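You operate a simulated robot arm through the tools that you are given. There is no shell and no other tool.

Carry out the task below with a simulated robot arm. There is one attempt and no reset: what you move stays moved.

JOB
Gauge tyres B, C and D and set the purple block on the one with least tread.
Fine: gauge back on its shelf. Set down upright: tread gauge.

Only the result counts: the job must be done as asked and must still hold three seconds after the hand-in. Knocking over, shifting, dropping, spilling or breaking anything else fails it.

ROBOT AND FRAMES
A 7-joint arm with a three-finger gripper, fixed in place. Base frame: the origin is at the foot of the arm, x ahead of it, y to its left, z up. Readings come in m, degrees, newtons and seconds.
Its first joint turns from -166.0 to 166.0 degrees. Payload 2.69 kg.
Tool frame: the origin (TCP) lies between the finger pads and is the grasp point; the fingertips stand 0.03 m ahead of it; z points along the fingers, y is the line along which they close. The gripper opens to 0.128 m. The gripper's body begins 0.117 m behind the TCP.
Orientation is told as [roll, pitch, yaw] about the base's x, y, z axes, in that order, counted from this pose: with the fingers straight down and closing along the base's y, the tool's x points along the base's -x, its y along +y and its z along -z.

CONTROLS
- The arm moves only by the tool play_rows. Its argument "commands" is text: rows parted by semicolons, each of 7 numbers parted by spaces: the shift along the tool's x, y, z in units of 25 mm (1.0 is 25 mm), then the turn, a rotation vector about the tool's x, y, z in units of 8 degrees (1.0 is 8 degrees), then the opening in per cent of the stroke, from 0 (shut) to 100 (fully open). In form: dx dy dz wx wy wz jaw; .... A call has 1 to 20 rows; each row shifts and turns the commanded pose from where the row before left it, along the tool's axes as they then stand. A call with a number of a shift or a turn outside -1 to 1 is refused whole. A row lasts 0.2 s, in which the tool goes at most 0.05 m and 8.6 degrees; a call with a longer step from one row to the next is refused whole, and so is a gripper value outside its range. Where a pose cannot be reached the arm comes as near as it can. A force on the tool above 40 N (or 10 N above the force at the start of the call, whichever is more), or a blocked arm, ends the call early, and 0.2 s more pass. The fingers move at their own pace and stop on an object; they squeeze with about 27 N. The grip force told is the motor's: it shows also when the fingers shut on nothing. Time passes only in rows, and 0.2 s behind the last, so rows that do not move let the fingers close. It gives the time, the measured TCP pose, the force on the tool (base axes), the opening and the grip force at its end, in the units of the frame above (readings bear some noise), with the torque about the TCP (base axes, N m) and any sound that the robot's microphone picked up.
- Cameras (640 x 400 px; columns grow to the right, rows downward): "scene" is fixed at [0.41, -0.4903, 1.4243]; the picture's right is [0.97, -0.26, 0.00], its down [-0.14, -0.52, -0.84] and it looks along [0.22, 0.82, -0.54] (base axes); focal length 374 px, centre (320, 200). "wrist" rides on the gripper at [0.058, 0.054, -0.131] in the tool frame; the picture's right is [-0.68, 0.74, 0.00], its down [-0.62, -0.57, -0.55] and it looks along [-0.40, -0.37, 0.84] (tool axes); focal length 234 px, centre (320, 200). There is no depth. A picture from a camera that has moved, and an enlarged one, comes with that camera's place and axes in the base frame and with its lens. The place of the scene camera against the robot may be out by one fixed shift of up to 0.025 m in any direction.
- capture(camera): a new picture of that camera. The clock stands still meanwhile.
- move_column(by): slides the trunk up (or, below 0, down) by that many m; the arm rides with it, the base frame stays. It gives what a move gives, with no picture.
- close_up(camera, box): a new picture of the part [left, top, right, bottom] of that camera's present view, enlarged. The clock stands still meanwhile.
- hand_in(): hands the job in; it is judged then, once.

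Nothing tells you positions but the pictures and the camera data. Unless the task says otherwise, let go and move clear before handing in.

The tools are called after "Call:" as a command line: name --argument value ..., lists and objects as JSON in quotes. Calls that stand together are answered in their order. play_rows: Moves the arm, as the interface text tells. Its arguments: {"type":"object","properties":{"commands":{"type":"string"}},"required":["commands"]} The other tools are called the same way: move_column (by) slides the trunk up or down; capture (camera) takes a picture; close_up (camera, box) takes an enlarged picture of a part of a camera's view; hand_in () hands the job in.

At the start:

```text
time_s: 0.0
ee_pos: [0.5521, 0.4997, 1.02]
tool_rot: [0.0, 0.0, 0.0]
force: [0.7, -0.3, -0.8]
moment: [0.01, -0.01, 0.0]
finger_gap: 0.1278
gripper_force: 0.0
trunk travel left (down, up): [-0.15, 0.2]
```

scene: 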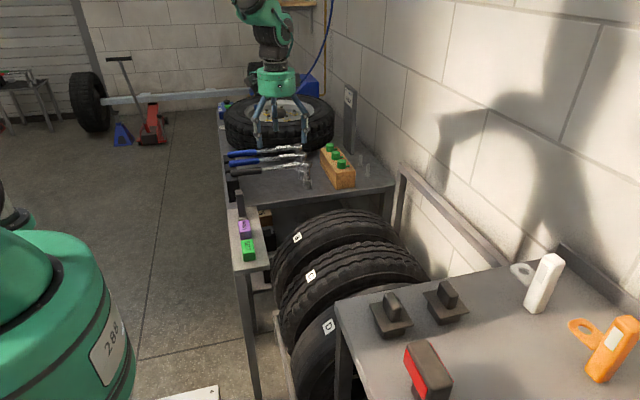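
wrist: 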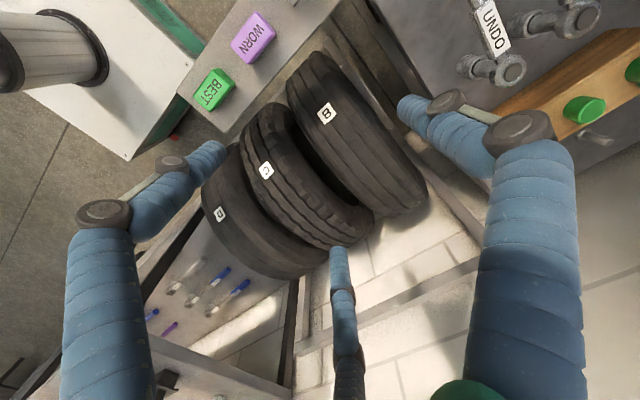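

I see three tyres B, C and D standing in a rack, a shelf with a purple block (WORN) and a green block (BEST), and a grey bench on the right with what may be gauges. I'll take close-ups before moving.

Call:
close_up --camera "scene" --box '[330, 230, 640, 400]'

Call:
close_up --camera "scene" --box '[210, 180, 450, 400]'

Call:
close_up --camera "scene" --box '[200, 60, 400, 200]'

Call:
close_up --camera "wrist" --box '[180, 40, 440, 300]'

```text
2.06 times, centred on (485, 315) of scene
camera zoom: at [0.41, -0.4903, 1.4243], right [0.97, -0.26, 0.0], down [-0.14, -0.52, -0.84], along [0.22, 0.82, -0.54], focal length 771 px, centre (-21, -37)
```

zoom: 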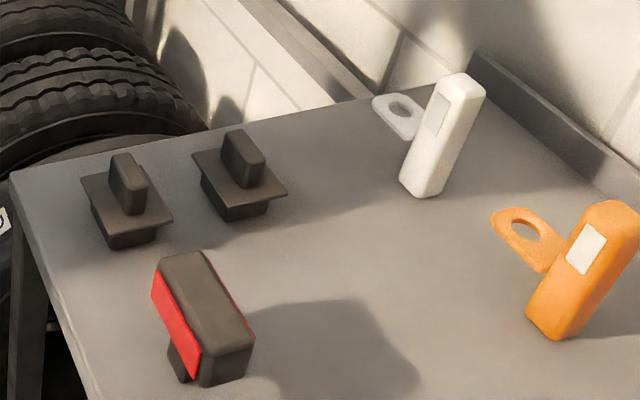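

```text
1.82 times, centred on (330, 290) of scene
camera zoom: at [0.41, -0.4903, 1.4243], right [0.97, -0.26, 0.0], down [-0.14, -0.52, -0.84], along [0.22, 0.82, -0.54], focal length 679 px, centre (302, 36)
```

zoom: 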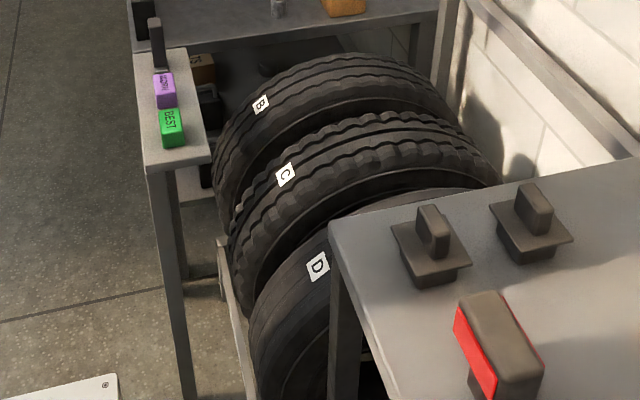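

```text
2.86 times, centred on (300, 130) of scene
camera zoom: at [0.41, -0.4903, 1.4243], right [0.97, -0.26, 0.0], down [-0.14, -0.52, -0.84], along [0.22, 0.82, -0.54], focal length 1067 px, centre (377, 400)
```

zoom: 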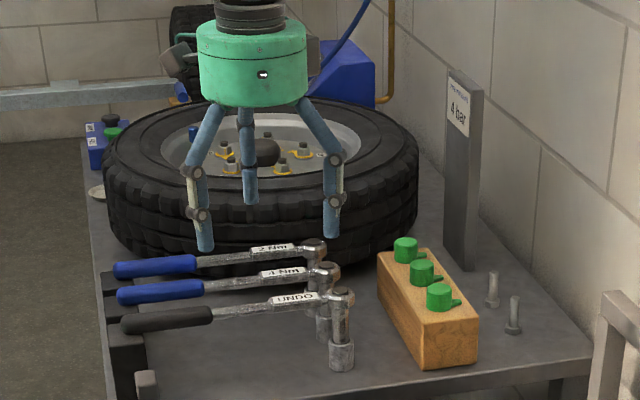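

```text
1.54 times, centred on (310, 170) of wrist
camera zoom: at [0.4938, 0.5536, 1.1511], right [0.68, 0.74, 0.0], down [0.62, -0.57, 0.55], along [0.4, -0.37, -0.84], focal length 360 px, centre (335, 246)
```

zoom: 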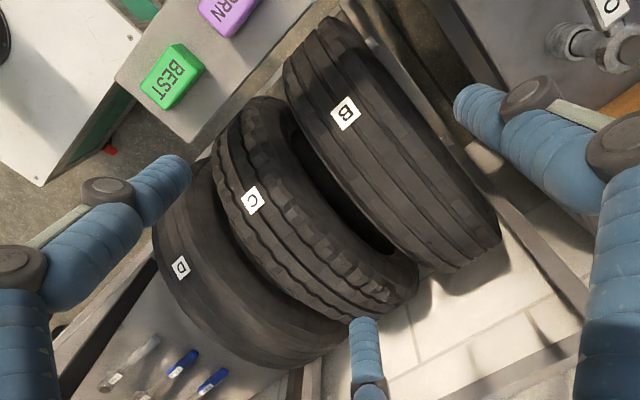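

I place the tyre labels at roughly x 0.59 and z 0.65, with y at 0.49 (B), 0.30 (C) and 0.11 (D). The right-hand bench looks about 0.88 high. I'll lift the arm and move toward that bench so the wrist camera can show its objects.

Call:
play_rows --commands "0 0 -1 0 0 0 100; 0 0 -1 0 0 0 100; 0 0 -1 0 0 0 100; 0 0 -1 0 0 0 100; 0 -1 -1 0 0 0 100; 0 -1 0 0 0 0 100; 0 -1 0 0 0 0 100; 0 -1 0 0 0 0 100; 0 -1 0 0 0 0 100; 0 -1 0 0 0 0 100; 0 -1 0 0 0 0 100; 0 -1 0 0 0 0 100; 0 -1 0 0 0 0 100; 0 -1 0 0 0 0 100"

Call:
capture --camera "wrist"

Call:
capture --camera "scene"

```text
time_s: 3.0
ee_pos: [0.5528, 0.2501, 1.1439]
tool_rot: [0.0, -0.1, 0.1]
force: [0.2, 0.4, 0.4]
moment: [-0.01, 0.01, 0.03]
finger_gap: 0.1279
gripper_force: 0.1
trunk travel left (down, up): [-0.15, 0.2]
```

```text
taken
camera wrist: at [0.495, 0.3038, 1.2754], right [0.68, 0.74, 0.0], down [0.62, -0.57, 0.55], along [0.4, -0.37, -0.84], focal length 234 px, centre (320, 200)
```

wrist: 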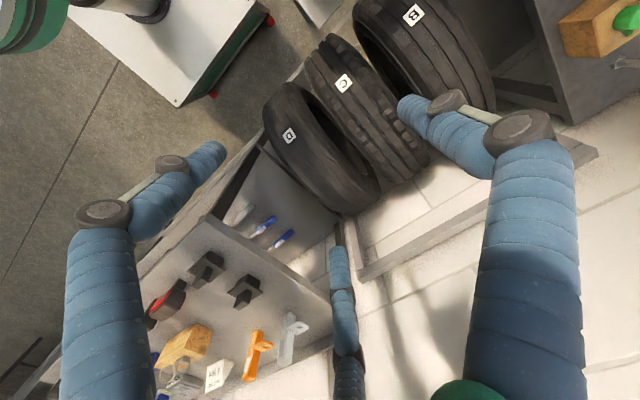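

```text
taken
```

scene: 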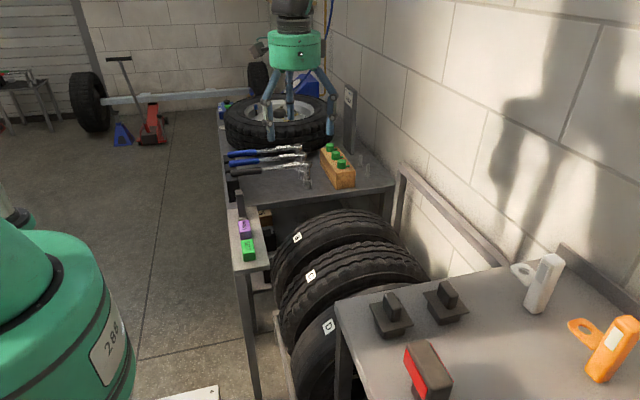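

The bench holds two black blocks, a red and black tool, orange and white tools, a wooden block and a sign. There are pen-like items on a shelf under it. I'll move further toward -y for a better look.

Call:
play_rows --commands "0 -1 -1 0 0 0 100; 0 -1 -1 0 0 0 100; 0 -1 -1 0 0 0 100; 0 -1 -1 0 0 0 100; 0 -1 0 0 0 0 100; 0 -1 0 0 0 0 100; 0 -1 0 0 0 0 100; 0 -1 0 0 0 0 100; 0 -1 0 0 0 0 100; 0 -1 0 0 0 0 100"

Call:
capture --camera "wrist"

Call:
close_up --camera "wrist" --box '[140, 140, 420, 400]'

Call:
capture --camera "scene"

```text
time_s: 5.2
ee_pos: [0.5523, 0.0001, 1.2433]
tool_rot: [-0.1, 0.0, 0.1]
force: [0.6, -0.4, 1.3]
moment: [0.01, 0.02, -0.02]
finger_gap: 0.1281
gripper_force: 0.0
trunk travel left (down, up): [-0.15, 0.2]
```

```text
taken
camera wrist: at [0.4945, 0.0536, 1.3752], right [0.68, 0.74, 0.0], down [0.62, -0.57, 0.55], along [0.4, -0.37, -0.84], focal length 234 px, centre (320, 200)
```

wrist: 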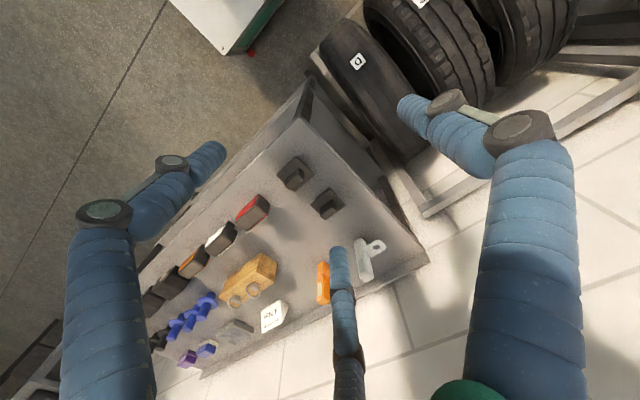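

```text
1.54 times, centred on (280, 270) of wrist
camera zoom: at [0.4945, 0.0536, 1.3752], right [0.68, 0.74, 0.0], down [0.62, -0.57, 0.55], along [0.4, -0.37, -0.84], focal length 360 px, centre (382, 92)
```

zoom: 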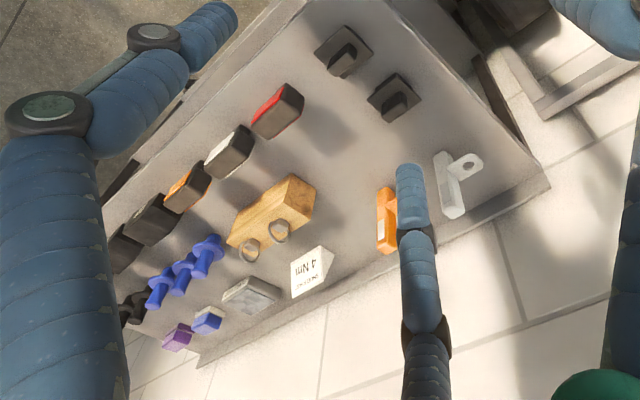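

```text
taken
```

scene: 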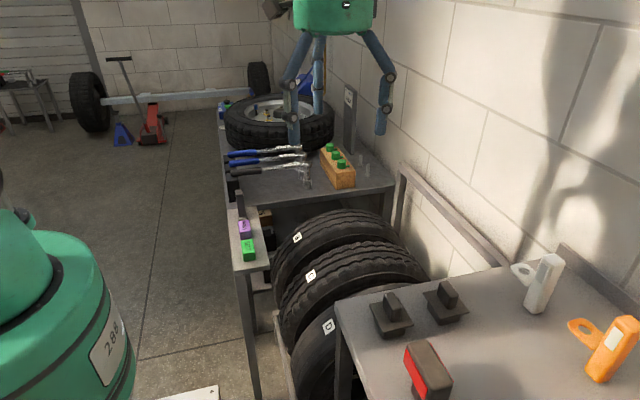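

The bench is crowded, so I need to work out which item is the tread gauge. I'll enlarge the candidates.

Call:
close_up --camera "scene" --box '[500, 240, 640, 400]'

Call:
close_up --camera "wrist" --box '[140, 240, 300, 380]'

Call:
close_up --camera "scene" --box '[210, 190, 290, 300]'

Call:
close_up --camera "scene" --box '[330, 260, 480, 400]'

```text
2.50 times, centred on (570, 320) of scene
camera zoom: at [0.41, -0.4903, 1.4243], right [0.97, -0.26, 0.0], down [-0.14, -0.52, -0.84], along [0.22, 0.82, -0.54], focal length 934 px, centre (-305, -100)
```

zoom: 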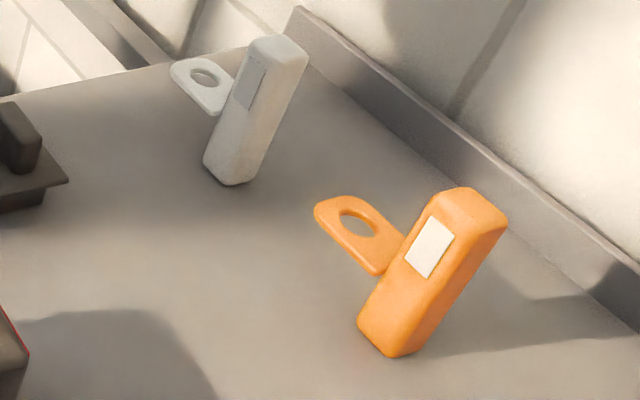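

```text
2.86 times, centred on (220, 310) of wrist
camera zoom: at [0.4945, 0.0536, 1.3752], right [0.68, 0.74, 0.0], down [0.62, -0.57, 0.55], along [0.4, -0.37, -0.84], focal length 669 px, centre (606, -114)
```

zoom: 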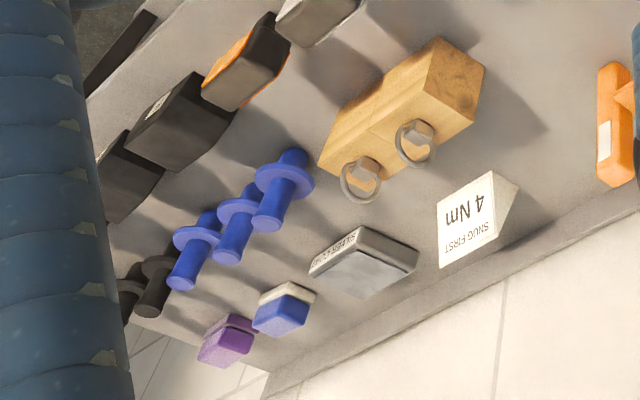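

```text
3.64 times, centred on (250, 245) of scene
camera zoom: at [0.41, -0.4903, 1.4243], right [0.97, -0.26, 0.0], down [-0.14, -0.52, -0.84], along [0.22, 0.82, -0.54], focal length 1358 px, centre (574, 36)
```

zoom: 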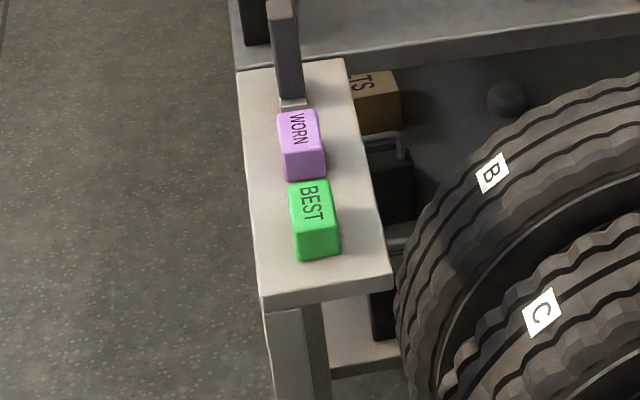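

```text
2.86 times, centred on (405, 330) of scene
camera zoom: at [0.41, -0.4903, 1.4243], right [0.97, -0.26, 0.0], down [-0.14, -0.52, -0.84], along [0.22, 0.82, -0.54], focal length 1067 px, centre (77, -171)
```

zoom: 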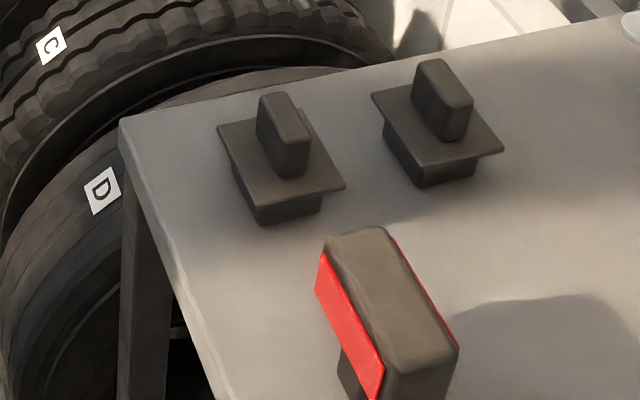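

The dark upright bar on the small shelf beside WORN and BEST is probably the tread gauge, at about (0.42, 0.60). I'll swing over there for a close look.

Call:
play_rows --commands "0 1 0 0 0 0 100; 0 1 0 0 0 0 100; 0 1 0 0 0 0 100; 0 1 0 0 0 0 100; 0 1 0 0 0 0 100; 0 1 0 0 0 0 100; 0 1 0 0 0 0 100; 0 1 0 0 0 0 100; 0 1 0 0 0 0 100; 0 1 0 0 0 0 100; 0 1 0 0 0 0 100; 0 1 0 0 0 0 100; 0 1 0 0 0 0 100; 0 1 0 0 0 0 100; 1 1 0 0 0 0 100; 1 1 0 0 0 0 100; 1 1 0 0 0 0 100; 1 1 0 0 0 0 100; 1 1 0 0 0 0 100; 1 1 0 0 0 0 100"

Call:
play_rows --commands "0 1 0 0 0 0 100; 0 1 0 0 0 0 100; 0 1 0 0 0 0 100; 0 1 0 0 0 0 100; 0 1 0 0 0 0 100; 0 1 0 0 0 0 100; 0 1 1 0 0 0 100; 0 1 1 0 0 0 100; 0 1 1 0 0 0 100; 0 1 1 0 0 0 100"

Call:
capture --camera "wrist"

Call:
capture --camera "scene"

```text
time_s: 9.4
ee_pos: [0.4007, 0.5001, 1.2434]
tool_rot: [0.0, 0.0, 0.1]
force: [-0.1, 0.9, 0.4]
moment: [0.0, -0.01, 0.03]
finger_gap: 0.1279
gripper_force: 0.0
trunk travel left (down, up): [-0.15, 0.2]
```

```text
time_s: 11.6
ee_pos: [0.4004, 0.7502, 1.1455]
tool_rot: [-0.1, 0.0, -0.1]
force: [-0.1, 0.2, 0.2]
moment: [0.03, -0.02, -0.01]
finger_gap: 0.1279
gripper_force: 0.0
trunk travel left (down, up): [-0.15, 0.2]
```

```text
taken
camera wrist: at [0.3434, 0.8039, 1.2761], right [0.68, 0.74, 0.0], down [0.62, -0.57, 0.55], along [0.4, -0.37, -0.84], focal length 234 px, centre (320, 200)
```

wrist: 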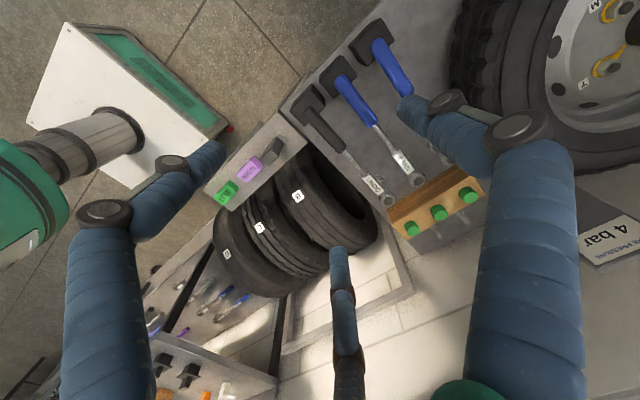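

```text
taken
```

scene: 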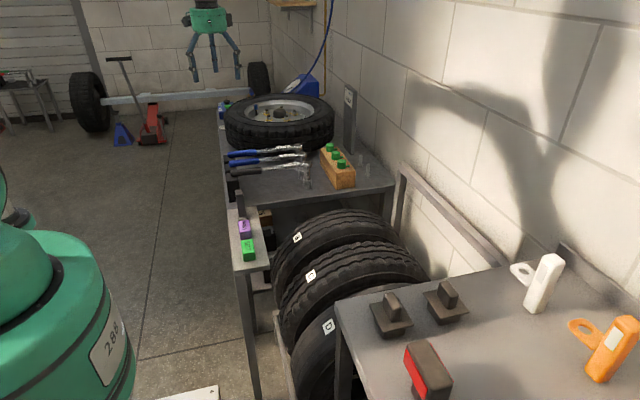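

Call:
close_up --camera "wrist" --box '[200, 110, 400, 300]'

Call:
close_up --camera "wrist" --box '[210, 120, 310, 210]'

Call:
close_up --camera "wrist" --box '[140, 250, 300, 370]'

Call:
close_up --camera "scene" --box '[220, 180, 270, 270]'

```text
2.11 times, centred on (300, 205) of wrist
camera zoom: at [0.3434, 0.8039, 1.2761], right [0.68, 0.74, 0.0], down [0.62, -0.57, 0.55], along [0.4, -0.37, -0.84], focal length 493 px, centre (362, 190)
```

zoom: 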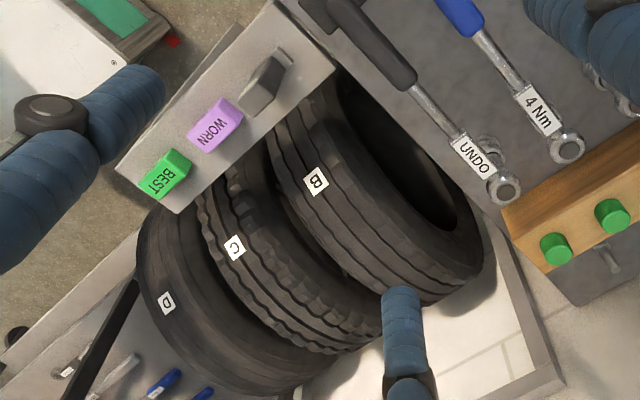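

```text
4.44 times, centred on (260, 165) of wrist
camera zoom: at [0.3434, 0.8039, 1.2761], right [0.68, 0.74, 0.0], down [0.62, -0.57, 0.55], along [0.4, -0.37, -0.84], focal length 1041 px, centre (587, 356)
```

zoom: 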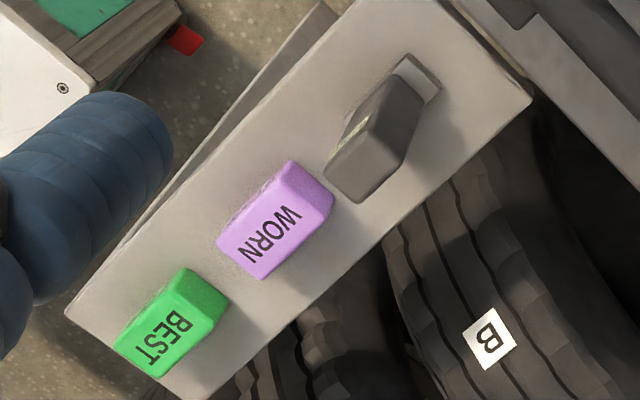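

```text
3.33 times, centred on (220, 310) of wrist
camera zoom: at [0.3434, 0.8039, 1.2761], right [0.68, 0.74, 0.0], down [0.62, -0.57, 0.55], along [0.4, -0.37, -0.84], focal length 781 px, centre (653, -167)
```

zoom: 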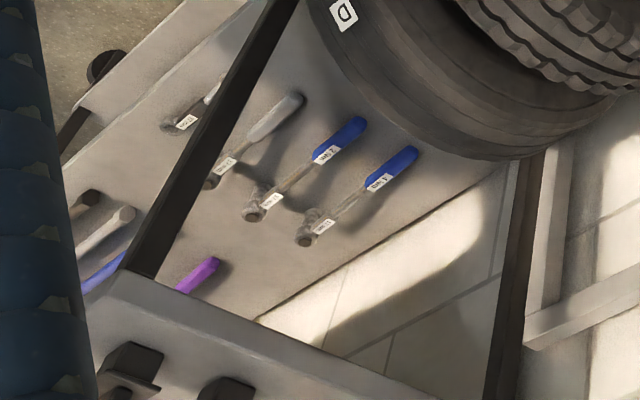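

```text
4.44 times, centred on (245, 225) of scene
camera zoom: at [0.41, -0.4903, 1.4243], right [0.97, -0.26, 0.0], down [-0.14, -0.52, -0.84], along [0.22, 0.82, -0.54], focal length 1660 px, centre (653, 89)
```

zoom: 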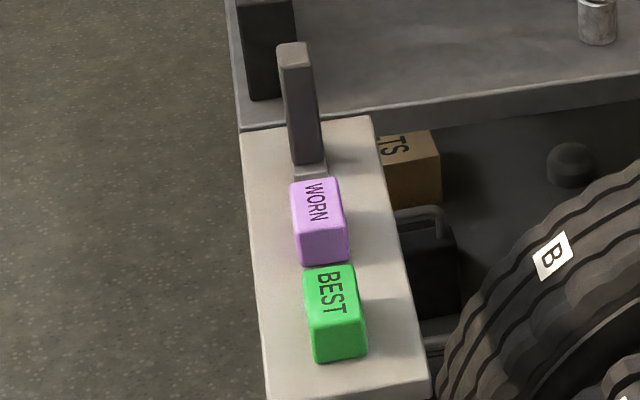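

The dark bar standing on a silver foot on the little shelf looks like the tread gauge. The pen-like things are torque wrenches. I'll enlarge the bar further.

Call:
close_up --camera "wrist" --box '[260, 125, 324, 175]'

Call:
close_up --camera "scene" --box '[225, 180, 257, 220]'

```text
8.00 times, centred on (292, 150) of wrist
camera zoom: at [0.3434, 0.8039, 1.2761], right [0.68, 0.74, 0.0], down [0.62, -0.57, 0.55], along [0.4, -0.37, -0.84], focal length 1873 px, centre (544, 600)
```

zoom: 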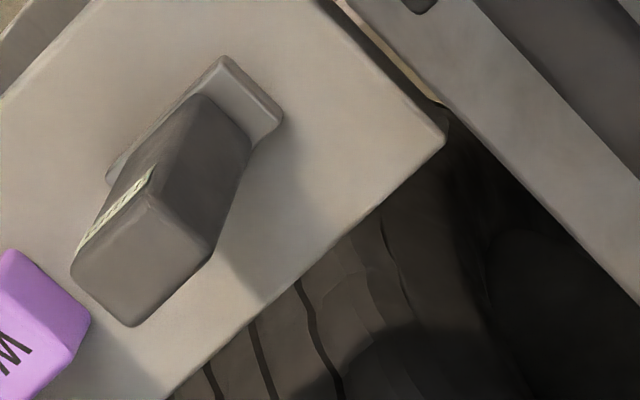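

```text
10.00 times, centred on (241, 200) of scene
camera zoom: at [0.41, -0.4903, 1.4243], right [0.97, -0.26, 0.0], down [-0.14, -0.52, -0.84], along [0.22, 0.82, -0.54], focal length 3735 px, centre (1110, 200)
```

zoom: 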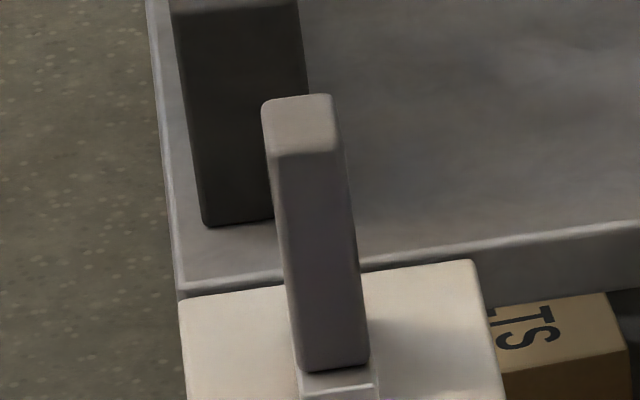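

The gauge is at about (0.417, 0.585) with its top near z 0.79 and its display facing -x. The base plate is longer along y. The pictures show more than two fingers, so I'll shut the gripper once in free space to see how they move.

Call:
play_rows --commands "0 0 0 0 0 0 30; 0 0 0 0 0 0 30; 0 0 0 0 0 0 30"

Call:
capture --camera "wrist"

Call:
close_up --camera "scene" --box '[150, 0, 290, 100]'

```text
time_s: 12.4
ee_pos: [0.4008, 0.7495, 1.1452]
tool_rot: [0.0, 0.0, -0.1]
force: [-0.3, -0.1, -0.6]
moment: [0.03, 0.0, 0.01]
finger_gap: 0.0384
gripper_force: 0.2
trunk travel left (down, up): [-0.15, 0.2]
```

```text
taken
camera wrist: at [0.3436, 0.8036, 1.2767], right [0.68, 0.74, 0.0], down [0.62, -0.57, 0.55], along [0.4, -0.37, -0.84], focal length 234 px, centre (320, 200)
```

wrist: 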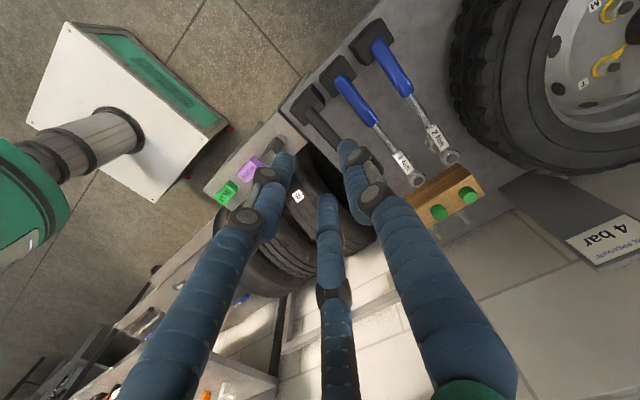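

```text
4.00 times, centred on (220, 50) of scene
camera zoom: at [0.41, -0.4903, 1.4243], right [0.97, -0.26, 0.0], down [-0.14, -0.52, -0.84], along [0.22, 0.82, -0.54], focal length 1494 px, centre (720, 800)
```

zoom: 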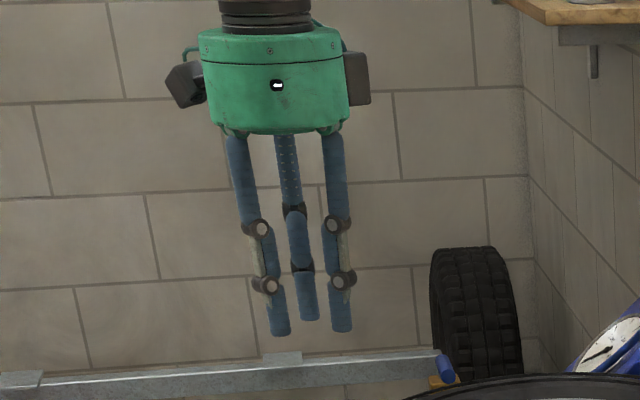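

The hand closes three fingers concentrically around the TCP, so I'll leave clearance all round. Next I want a closer look at the tyre treads from above.

Call:
play_rows --commands "0 -1 0 0 0 0 50; 0 -1 0 0 0 0 50; 0 -1 0 0 0 0 50; 0 -1 0 0 0 0 50; -1 -1 0 0 0 0 50; -1 -1 0 0 0 0 50; -1 -1 0 0 0 0 50; -1 -1 0 0 0 0 50; -1 -1 1 0 0 0 50; -1 -1 1 0 0 0 50; -1 -1 1 0 0 0 50; -1 -1 1 0 0 0 50"

Call:
capture --camera "wrist"

Call:
close_up --camera "wrist" --box '[140, 40, 480, 320]'

```text
time_s: 15.0
ee_pos: [0.6013, 0.4511, 1.0449]
tool_rot: [0.0, 0.0, 0.0]
force: [-0.1, 0.3, 0.3]
moment: [-0.02, -0.05, 0.01]
finger_gap: 0.064
gripper_force: 0.1
trunk travel left (down, up): [-0.15, 0.2]
```

```text
taken
camera wrist: at [0.5437, 0.5042, 1.1767], right [0.68, 0.74, 0.0], down [0.62, -0.57, 0.55], along [0.4, -0.37, -0.84], focal length 234 px, centre (320, 200)
```

wrist: 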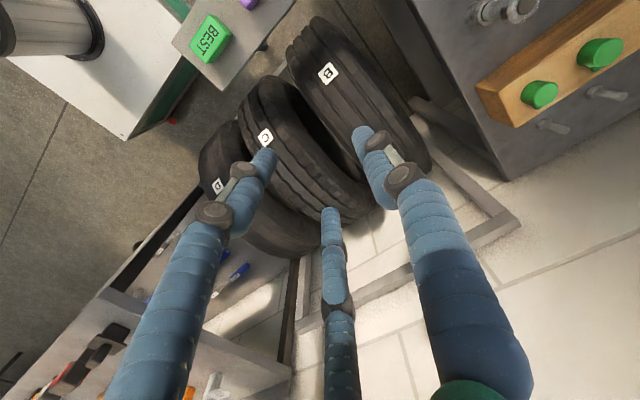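

```text
1.43 times, centred on (310, 180) of wrist
camera zoom: at [0.5437, 0.5042, 1.1767], right [0.68, 0.74, 0.0], down [0.62, -0.57, 0.55], along [0.4, -0.37, -0.84], focal length 334 px, centre (334, 229)
```

zoom: 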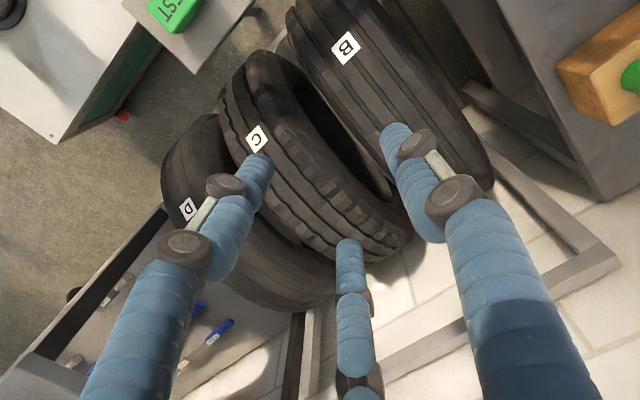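

I'll move the wrist camera directly above the tyres for a steeper view of the grooves.

Call:
play_rows --commands "-1 -0.6 0.5 0 0 0 100; -1 -0.6 0.5 0 0 0 100; -1 -0.6 0.5 0 0 0 100; -1 -0.6 0.5 0 0 0 100; -1 -0.6 0.5 0 0 0 100; -1 -0.4 0.5 0 0 0 100; -0.28 0 0 0 0 0 100"

Call:
capture --camera "wrist"

Call:
close_up --camera "wrist" --box '[200, 0, 420, 180]'

```text
time_s: 16.6
ee_pos: [0.7585, 0.3638, 0.9685]
tool_rot: [0.0, 0.0, 0.0]
force: [-0.2, 0.3, 0.4]
moment: [-0.02, 0.03, 0.02]
finger_gap: 0.128
gripper_force: 0.0
trunk travel left (down, up): [-0.15, 0.2]
```

```text
taken
camera wrist: at [0.7013, 0.4179, 1.1002], right [0.68, 0.74, 0.0], down [0.62, -0.57, 0.55], along [0.4, -0.37, -0.84], focal length 234 px, centre (320, 200)
```

wrist: 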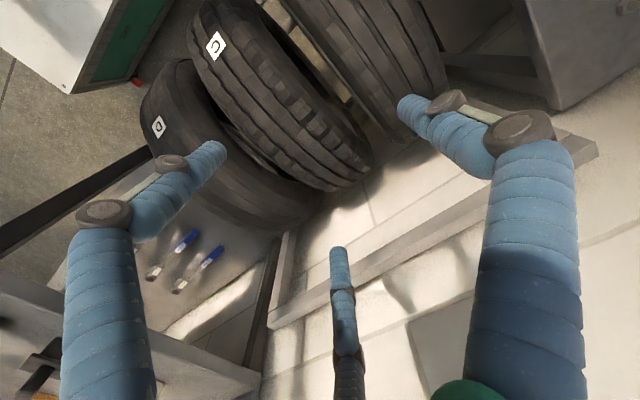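

```text
2.22 times, centred on (310, 90) of wrist
camera zoom: at [0.7013, 0.4179, 1.1002], right [0.68, 0.74, 0.0], down [0.62, -0.57, 0.55], along [0.4, -0.37, -0.84], focal length 520 px, centre (342, 444)
```

zoom: 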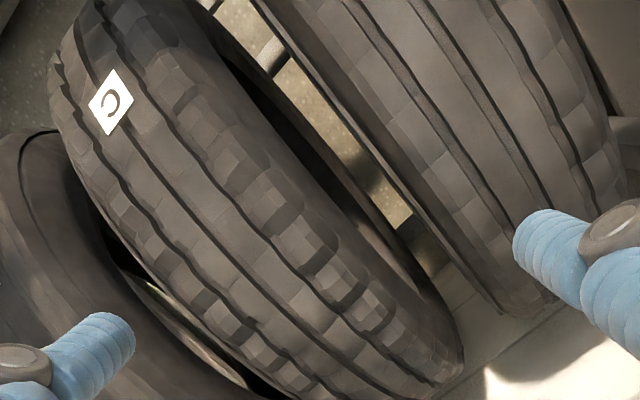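

The close-ups give real extra detail, so I'll zoom tightly on each tyre's tread near the top.

Call:
close_up --camera "wrist" --box '[200, 30, 300, 92]'

Call:
close_up --camera "wrist" --box '[260, 80, 360, 142]'

Call:
close_up --camera "wrist" --box '[300, 0, 420, 75]'

Call:
close_up --camera "wrist" --box '[130, 90, 290, 190]'

```text
6.40 times, centred on (250, 61) of wrist
camera zoom: at [0.7013, 0.4179, 1.1002], right [0.68, 0.74, 0.0], down [0.62, -0.57, 0.55], along [0.4, -0.37, -0.84], focal length 1499 px, centre (768, 1090)
```

zoom: 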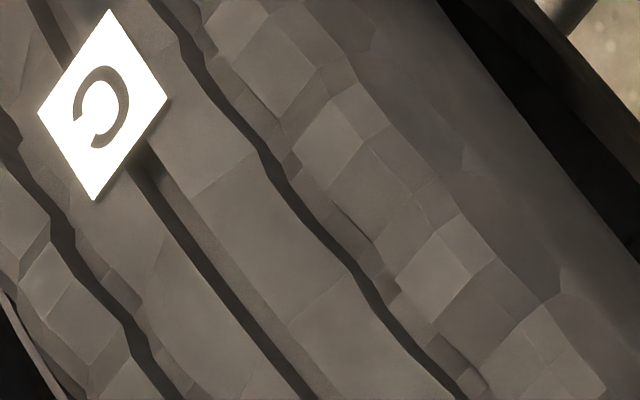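

```text
6.40 times, centred on (310, 111) of wrist
camera zoom: at [0.7013, 0.4179, 1.1002], right [0.68, 0.74, 0.0], down [0.62, -0.57, 0.55], along [0.4, -0.37, -0.84], focal length 1499 px, centre (384, 770)
```

zoom: 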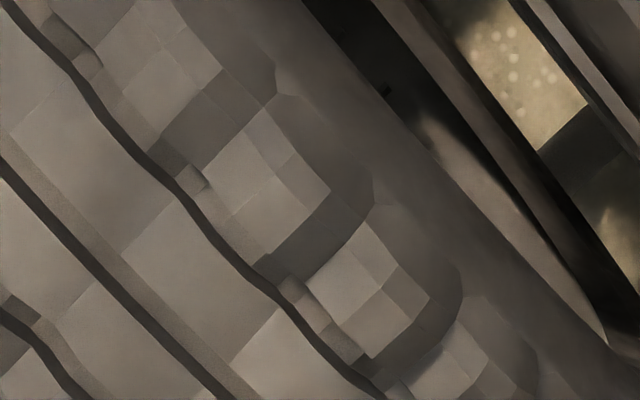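

```text
5.33 times, centred on (360, 38) of wrist
camera zoom: at [0.7013, 0.4179, 1.1002], right [0.68, 0.74, 0.0], down [0.62, -0.57, 0.55], along [0.4, -0.37, -0.84], focal length 1249 px, centre (107, 1067)
```

zoom: 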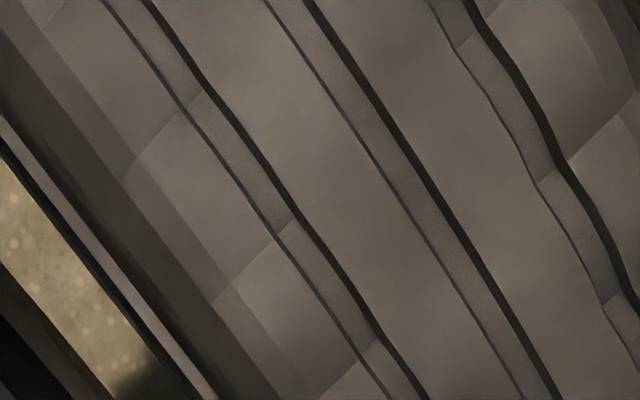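

```text
4.00 times, centred on (210, 140) of wrist
camera zoom: at [0.7013, 0.4179, 1.1002], right [0.68, 0.74, 0.0], down [0.62, -0.57, 0.55], along [0.4, -0.37, -0.84], focal length 937 px, centre (760, 440)
```

zoom: 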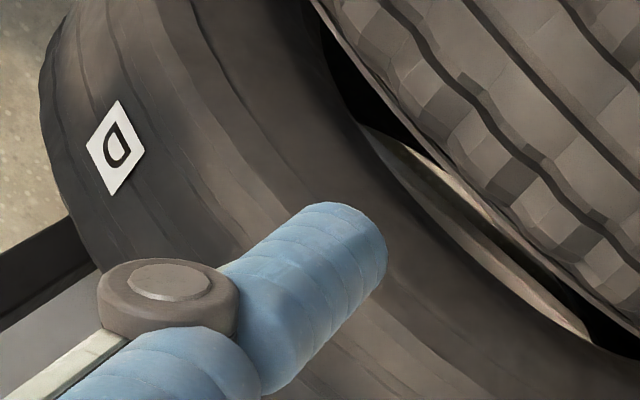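

The middle groove runs straight under each label, so the groove centres are about y 0.486 (B), 0.297 (C) and 0.113 (D), with tyre tops near z 0.70. I'll now hover above the gauge to fix its exact position.

Call:
play_rows --commands "0.976 0.632 0 0 0 0 100; 0.976 0.632 0 0 0 0 100; 0.976 0.632 0 0 0 0 100; 0.976 0.632 0 0 0 0 100; 0.976 0.632 0 0 0 0 100; 0.976 0.632 0 0 0 0 100; 0.976 0.632 0 0 0 0 100; 0.976 0.632 0 0 0 0 100; 0.976 0.632 0 0 0 0 100; 0.976 0.632 0 0 0 0 100; 0.976 0.632 0 0 0 0 100; 0.976 0.632 0 0 0 0 100; 0.976 0.632 0 0 0 0 100; 0.976 0.632 0 0 0 0 100"

Call:
capture --camera "wrist"

Call:
close_up --camera "wrist" --box '[200, 50, 440, 200]'

Call:
capture --camera "scene"

```text
time_s: 19.6
ee_pos: [0.4166, 0.5857, 0.9704]
tool_rot: [-0.1, 0.0, -0.1]
force: [0.6, -1.0, 0.4]
moment: [-0.01, 0.0, 0.02]
finger_gap: 0.128
gripper_force: 0.0
trunk travel left (down, up): [-0.15, 0.2]
```

```text
taken
camera wrist: at [0.3589, 0.6399, 1.1018], right [0.68, 0.74, 0.0], down [0.62, -0.57, 0.55], along [0.4, -0.37, -0.84], focal length 234 px, centre (320, 200)
```

wrist: 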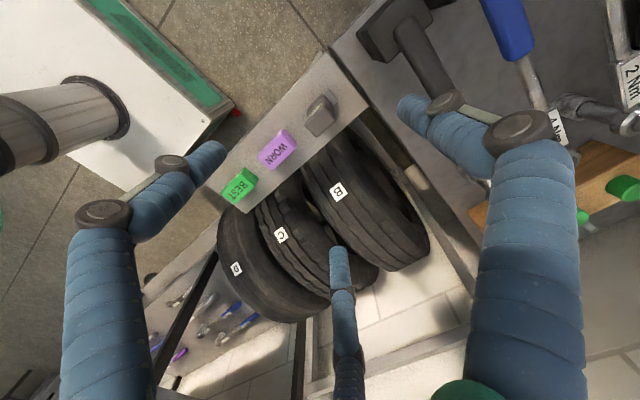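

```text
2.67 times, centred on (320, 125) of wrist
camera zoom: at [0.3589, 0.6399, 1.1018], right [0.68, 0.74, 0.0], down [0.62, -0.57, 0.55], along [0.4, -0.37, -0.84], focal length 624 px, centre (320, 400)
```

zoom: 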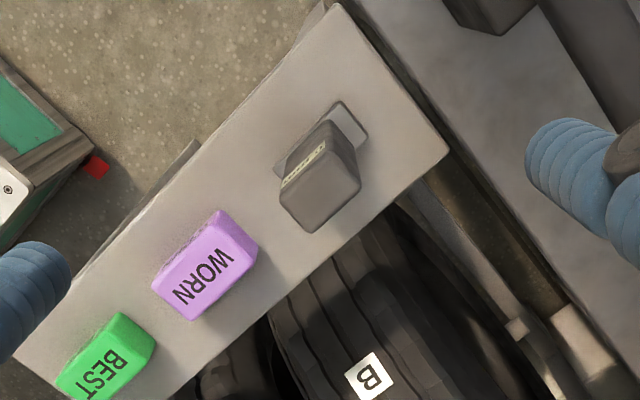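

```text
taken
```

scene: 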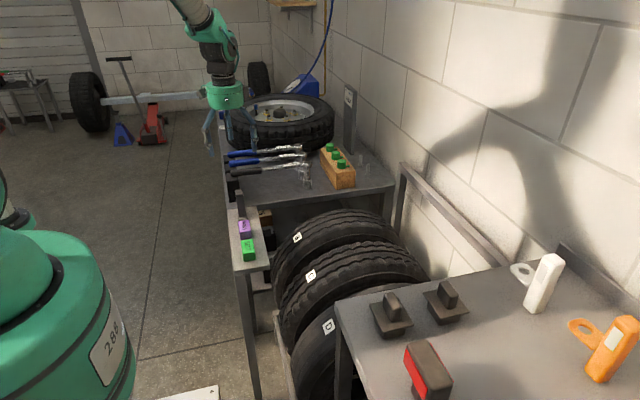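

Call:
close_up --camera "wrist" --box '[294, 80, 350, 142]'

Call:
close_up --camera "wrist" --box '[215, 115, 315, 215]'

```text
6.45 times, centred on (322, 111) of wrist
camera zoom: at [0.3589, 0.6399, 1.1018], right [0.68, 0.74, 0.0], down [0.62, -0.57, 0.55], along [0.4, -0.37, -0.84], focal length 1511 px, centre (307, 774)
```

zoom: 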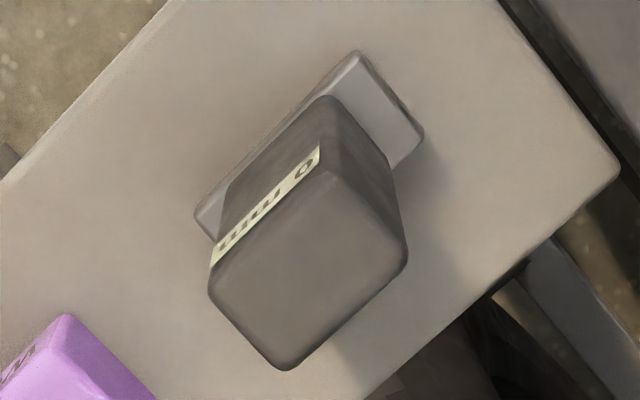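

```text
4.00 times, centred on (265, 165) of wrist
camera zoom: at [0.3589, 0.6399, 1.1018], right [0.68, 0.74, 0.0], down [0.62, -0.57, 0.55], along [0.4, -0.37, -0.84], focal length 937 px, centre (540, 340)
```

zoom: 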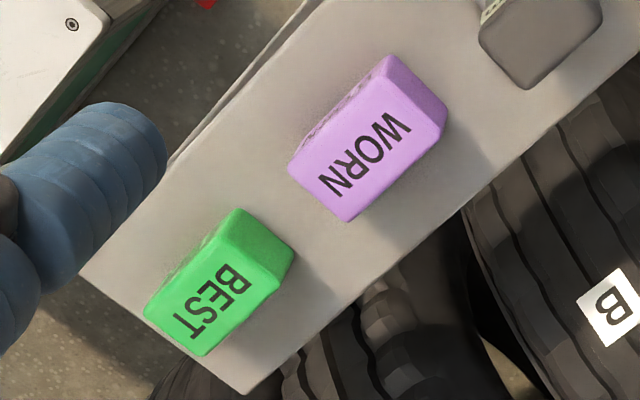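

The display reads "0 mm", so this is the tread gauge. Its top centre is at (0.416, 0.587, 0.794) on a shelf at z 0.698. I'll narrow the fingers and descend to just above it to check alignment.

Call:
play_rows --commands "0 0.04 0 0 0 0 47; 0 0 0 0 0 0 47; 0 0 0 0 0 0 47; 0 0 0.96 0 0 0 47; 0 0 0.96 0 0 0 47; 0 0 0.96 0 0 0 47; 0 0 0.96 0 0 0 47; 0 0 0.96 0 0 0 47; 0 0 0.96 0 0 0 47"

Call:
capture --camera "wrist"

Call:
close_up --camera "scene" --box '[190, 130, 290, 270]'

```text
time_s: 21.6
ee_pos: [0.4158, 0.5882, 0.8246]
tool_rot: [0.0, 0.0, 0.0]
force: [0.4, -0.5, 1.1]
moment: [-0.01, 0.0, -0.01]
finger_gap: 0.0599
gripper_force: 0.2
trunk travel left (down, up): [-0.15, 0.2]
```

```text
taken
camera wrist: at [0.3586, 0.6419, 0.9569], right [0.68, 0.74, 0.0], down [0.62, -0.57, 0.55], along [0.4, -0.37, -0.84], focal length 234 px, centre (320, 200)
```

wrist: 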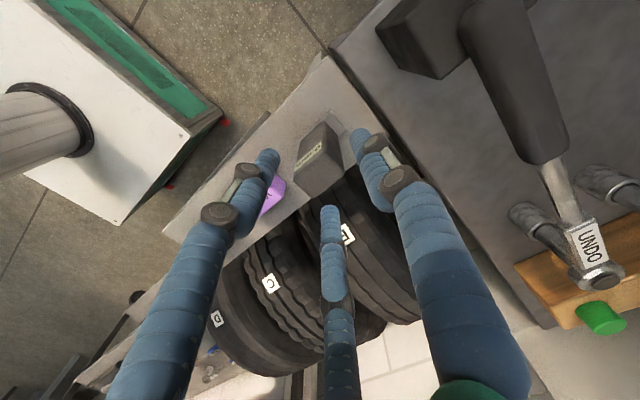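

```text
2.86 times, centred on (240, 200) of scene
camera zoom: at [0.41, -0.4903, 1.4243], right [0.97, -0.26, 0.0], down [-0.14, -0.52, -0.84], along [0.22, 0.82, -0.54], focal length 1067 px, centre (549, 200)
```

zoom: 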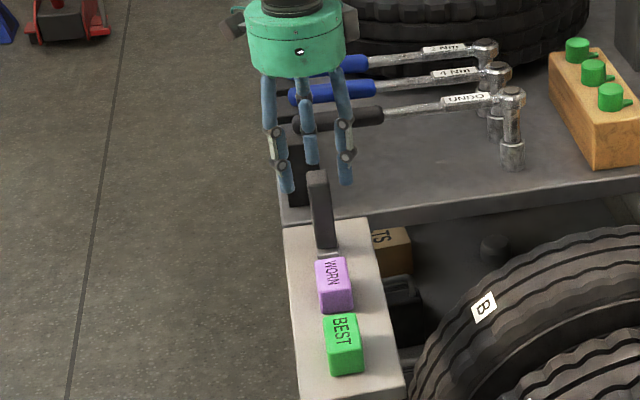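

Call:
close_up --camera "wrist" --box '[270, 110, 370, 220]'

```text
3.64 times, centred on (320, 165) of wrist
camera zoom: at [0.3586, 0.6419, 0.9569], right [0.68, 0.74, 0.0], down [0.62, -0.57, 0.55], along [0.4, -0.37, -0.84], focal length 852 px, centre (320, 327)
```

zoom: 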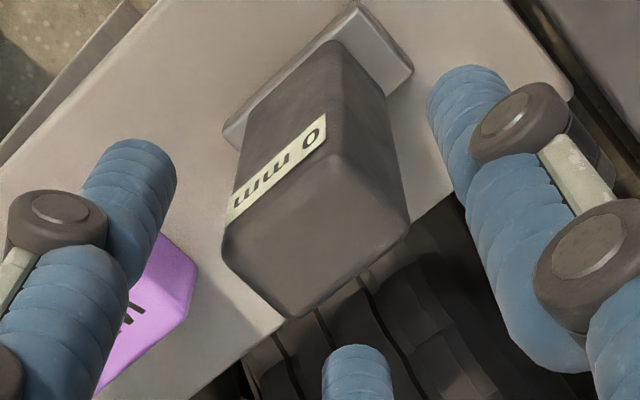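

Alignment is within about 2 mm. I'll correct by 1.5 mm, descend to a TCP height of 0.775 and close on the body.

Call:
play_rows --commands "0 -0.06 0.5 0 0 0 47; 0 0 0.75 0 0 0 47; 0 0 0.75 0 0 0 47; 0 0 0 0 0 0 47; 0 0 0 0 0 0 15; 0 0 0 0 0 0 0; 0 0 0 0 0 0 0; 0 0 0 0 0 0 0"

Call:
capture --camera "wrist"

Call:
close_up --camera "wrist" --box '[270, 110, 370, 250]'

Call:
close_up --camera "scene" --box '[200, 130, 280, 270]'

```text
time_s: 23.4
ee_pos: [0.4174, 0.5863, 0.7744]
tool_rot: [0.0, 0.1, 0.0]
force: [-0.5, 0.3, -0.7]
moment: [0.05, 0.02, 0.04]
finger_gap: 0.0305
gripper_force: 27.1
trunk travel left (down, up): [-0.15, 0.2]
```

```text
taken
camera wrist: at [0.3591, 0.6394, 0.9069], right [0.68, 0.74, 0.0], down [0.62, -0.57, 0.55], along [0.4, -0.37, -0.84], focal length 234 px, centre (320, 200)
```

wrist: 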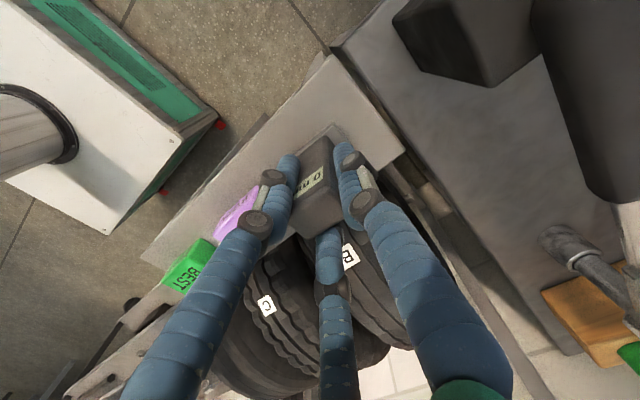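

```text
2.86 times, centred on (320, 180) of wrist
camera zoom: at [0.3591, 0.6394, 0.9069], right [0.68, 0.74, 0.0], down [0.62, -0.57, 0.55], along [0.4, -0.37, -0.84], focal length 669 px, centre (320, 257)
```

zoom: 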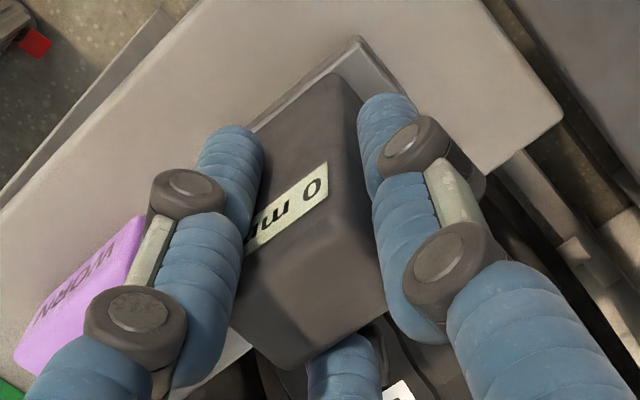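

```text
2.86 times, centred on (240, 200) of scene
camera zoom: at [0.41, -0.4903, 1.4243], right [0.97, -0.26, 0.0], down [-0.14, -0.52, -0.84], along [0.22, 0.82, -0.54], focal length 1067 px, centre (549, 200)
```

zoom: 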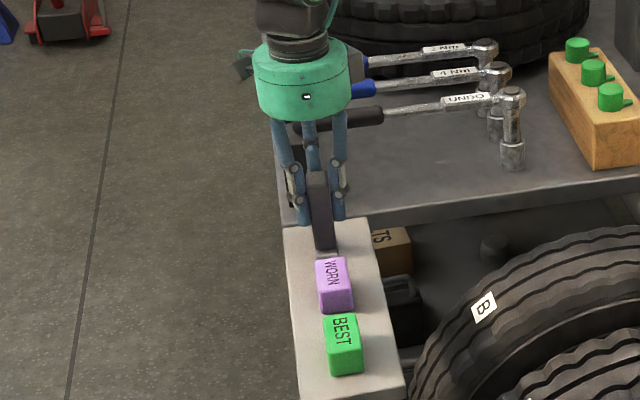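

The gauge is held with a 30.5 mm gap at 27 N, and the digit on its display stays visible. I'll lift it straight up and check.

Call:
play_rows --commands "0 0 -0.3 0 0 0 0; 0 0 -0.6 0 0 0 0; 0 0 -1 0 0 0 0; 0 0 -1 0 0 0 0; 0 0 -1 0 0 0 0; 0 0 -1 0 0 0 0; 0 0 -1 0 0 0 0"

Call:
close_up --camera "wrist" --box '[250, 90, 390, 250]'

Call:
close_up --camera "scene" --box '[200, 100, 280, 270]'

```text
time_s: 25.0
ee_pos: [0.4163, 0.5855, 0.9221]
tool_rot: [-0.1, 0.1, 0.0]
force: [0.6, 0.1, -1.1]
moment: [0.01, 0.0, 0.03]
finger_gap: 0.0304
gripper_force: 27.0
trunk travel left (down, up): [-0.15, 0.2]
```

```text
2.50 times, centred on (320, 170) of wrist
camera zoom: at [0.359, 0.6394, 1.0544], right [0.68, 0.74, 0.0], down [0.62, -0.57, 0.55], along [0.4, -0.37, -0.84], focal length 585 px, centre (320, 275)
```

zoom: 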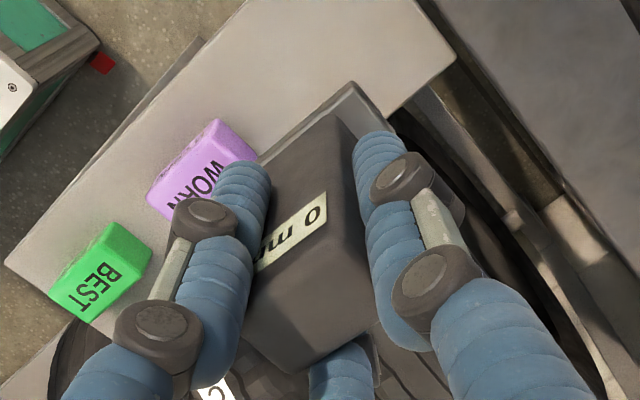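

```text
2.35 times, centred on (240, 185) of scene
camera zoom: at [0.41, -0.4903, 1.4243], right [0.97, -0.26, 0.0], down [-0.14, -0.52, -0.84], along [0.22, 0.82, -0.54], focal length 879 px, centre (508, 235)
```

zoom: 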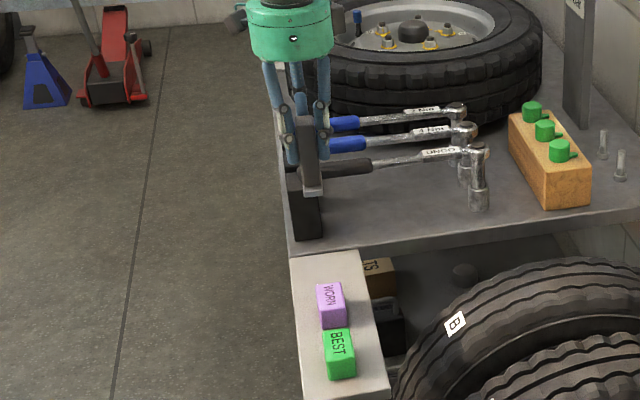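

Call:
close_up --camera "scene" --box '[225, 145, 257, 190]'

```text
8.89 times, centred on (241, 168) of scene
camera zoom: at [0.41, -0.4903, 1.4243], right [0.97, -0.26, 0.0], down [-0.14, -0.52, -0.84], along [0.22, 0.82, -0.54], focal length 3320 px, centre (1022, 489)
```

zoom: 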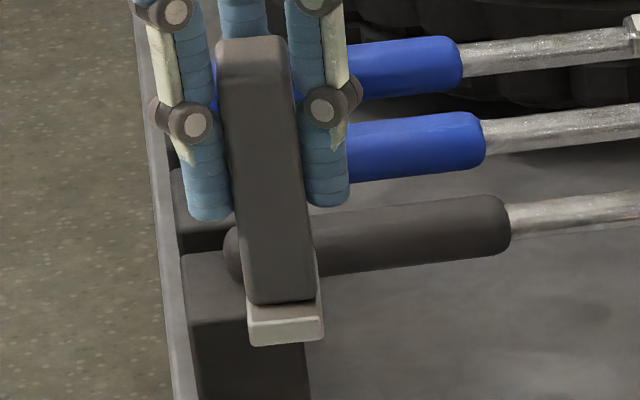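

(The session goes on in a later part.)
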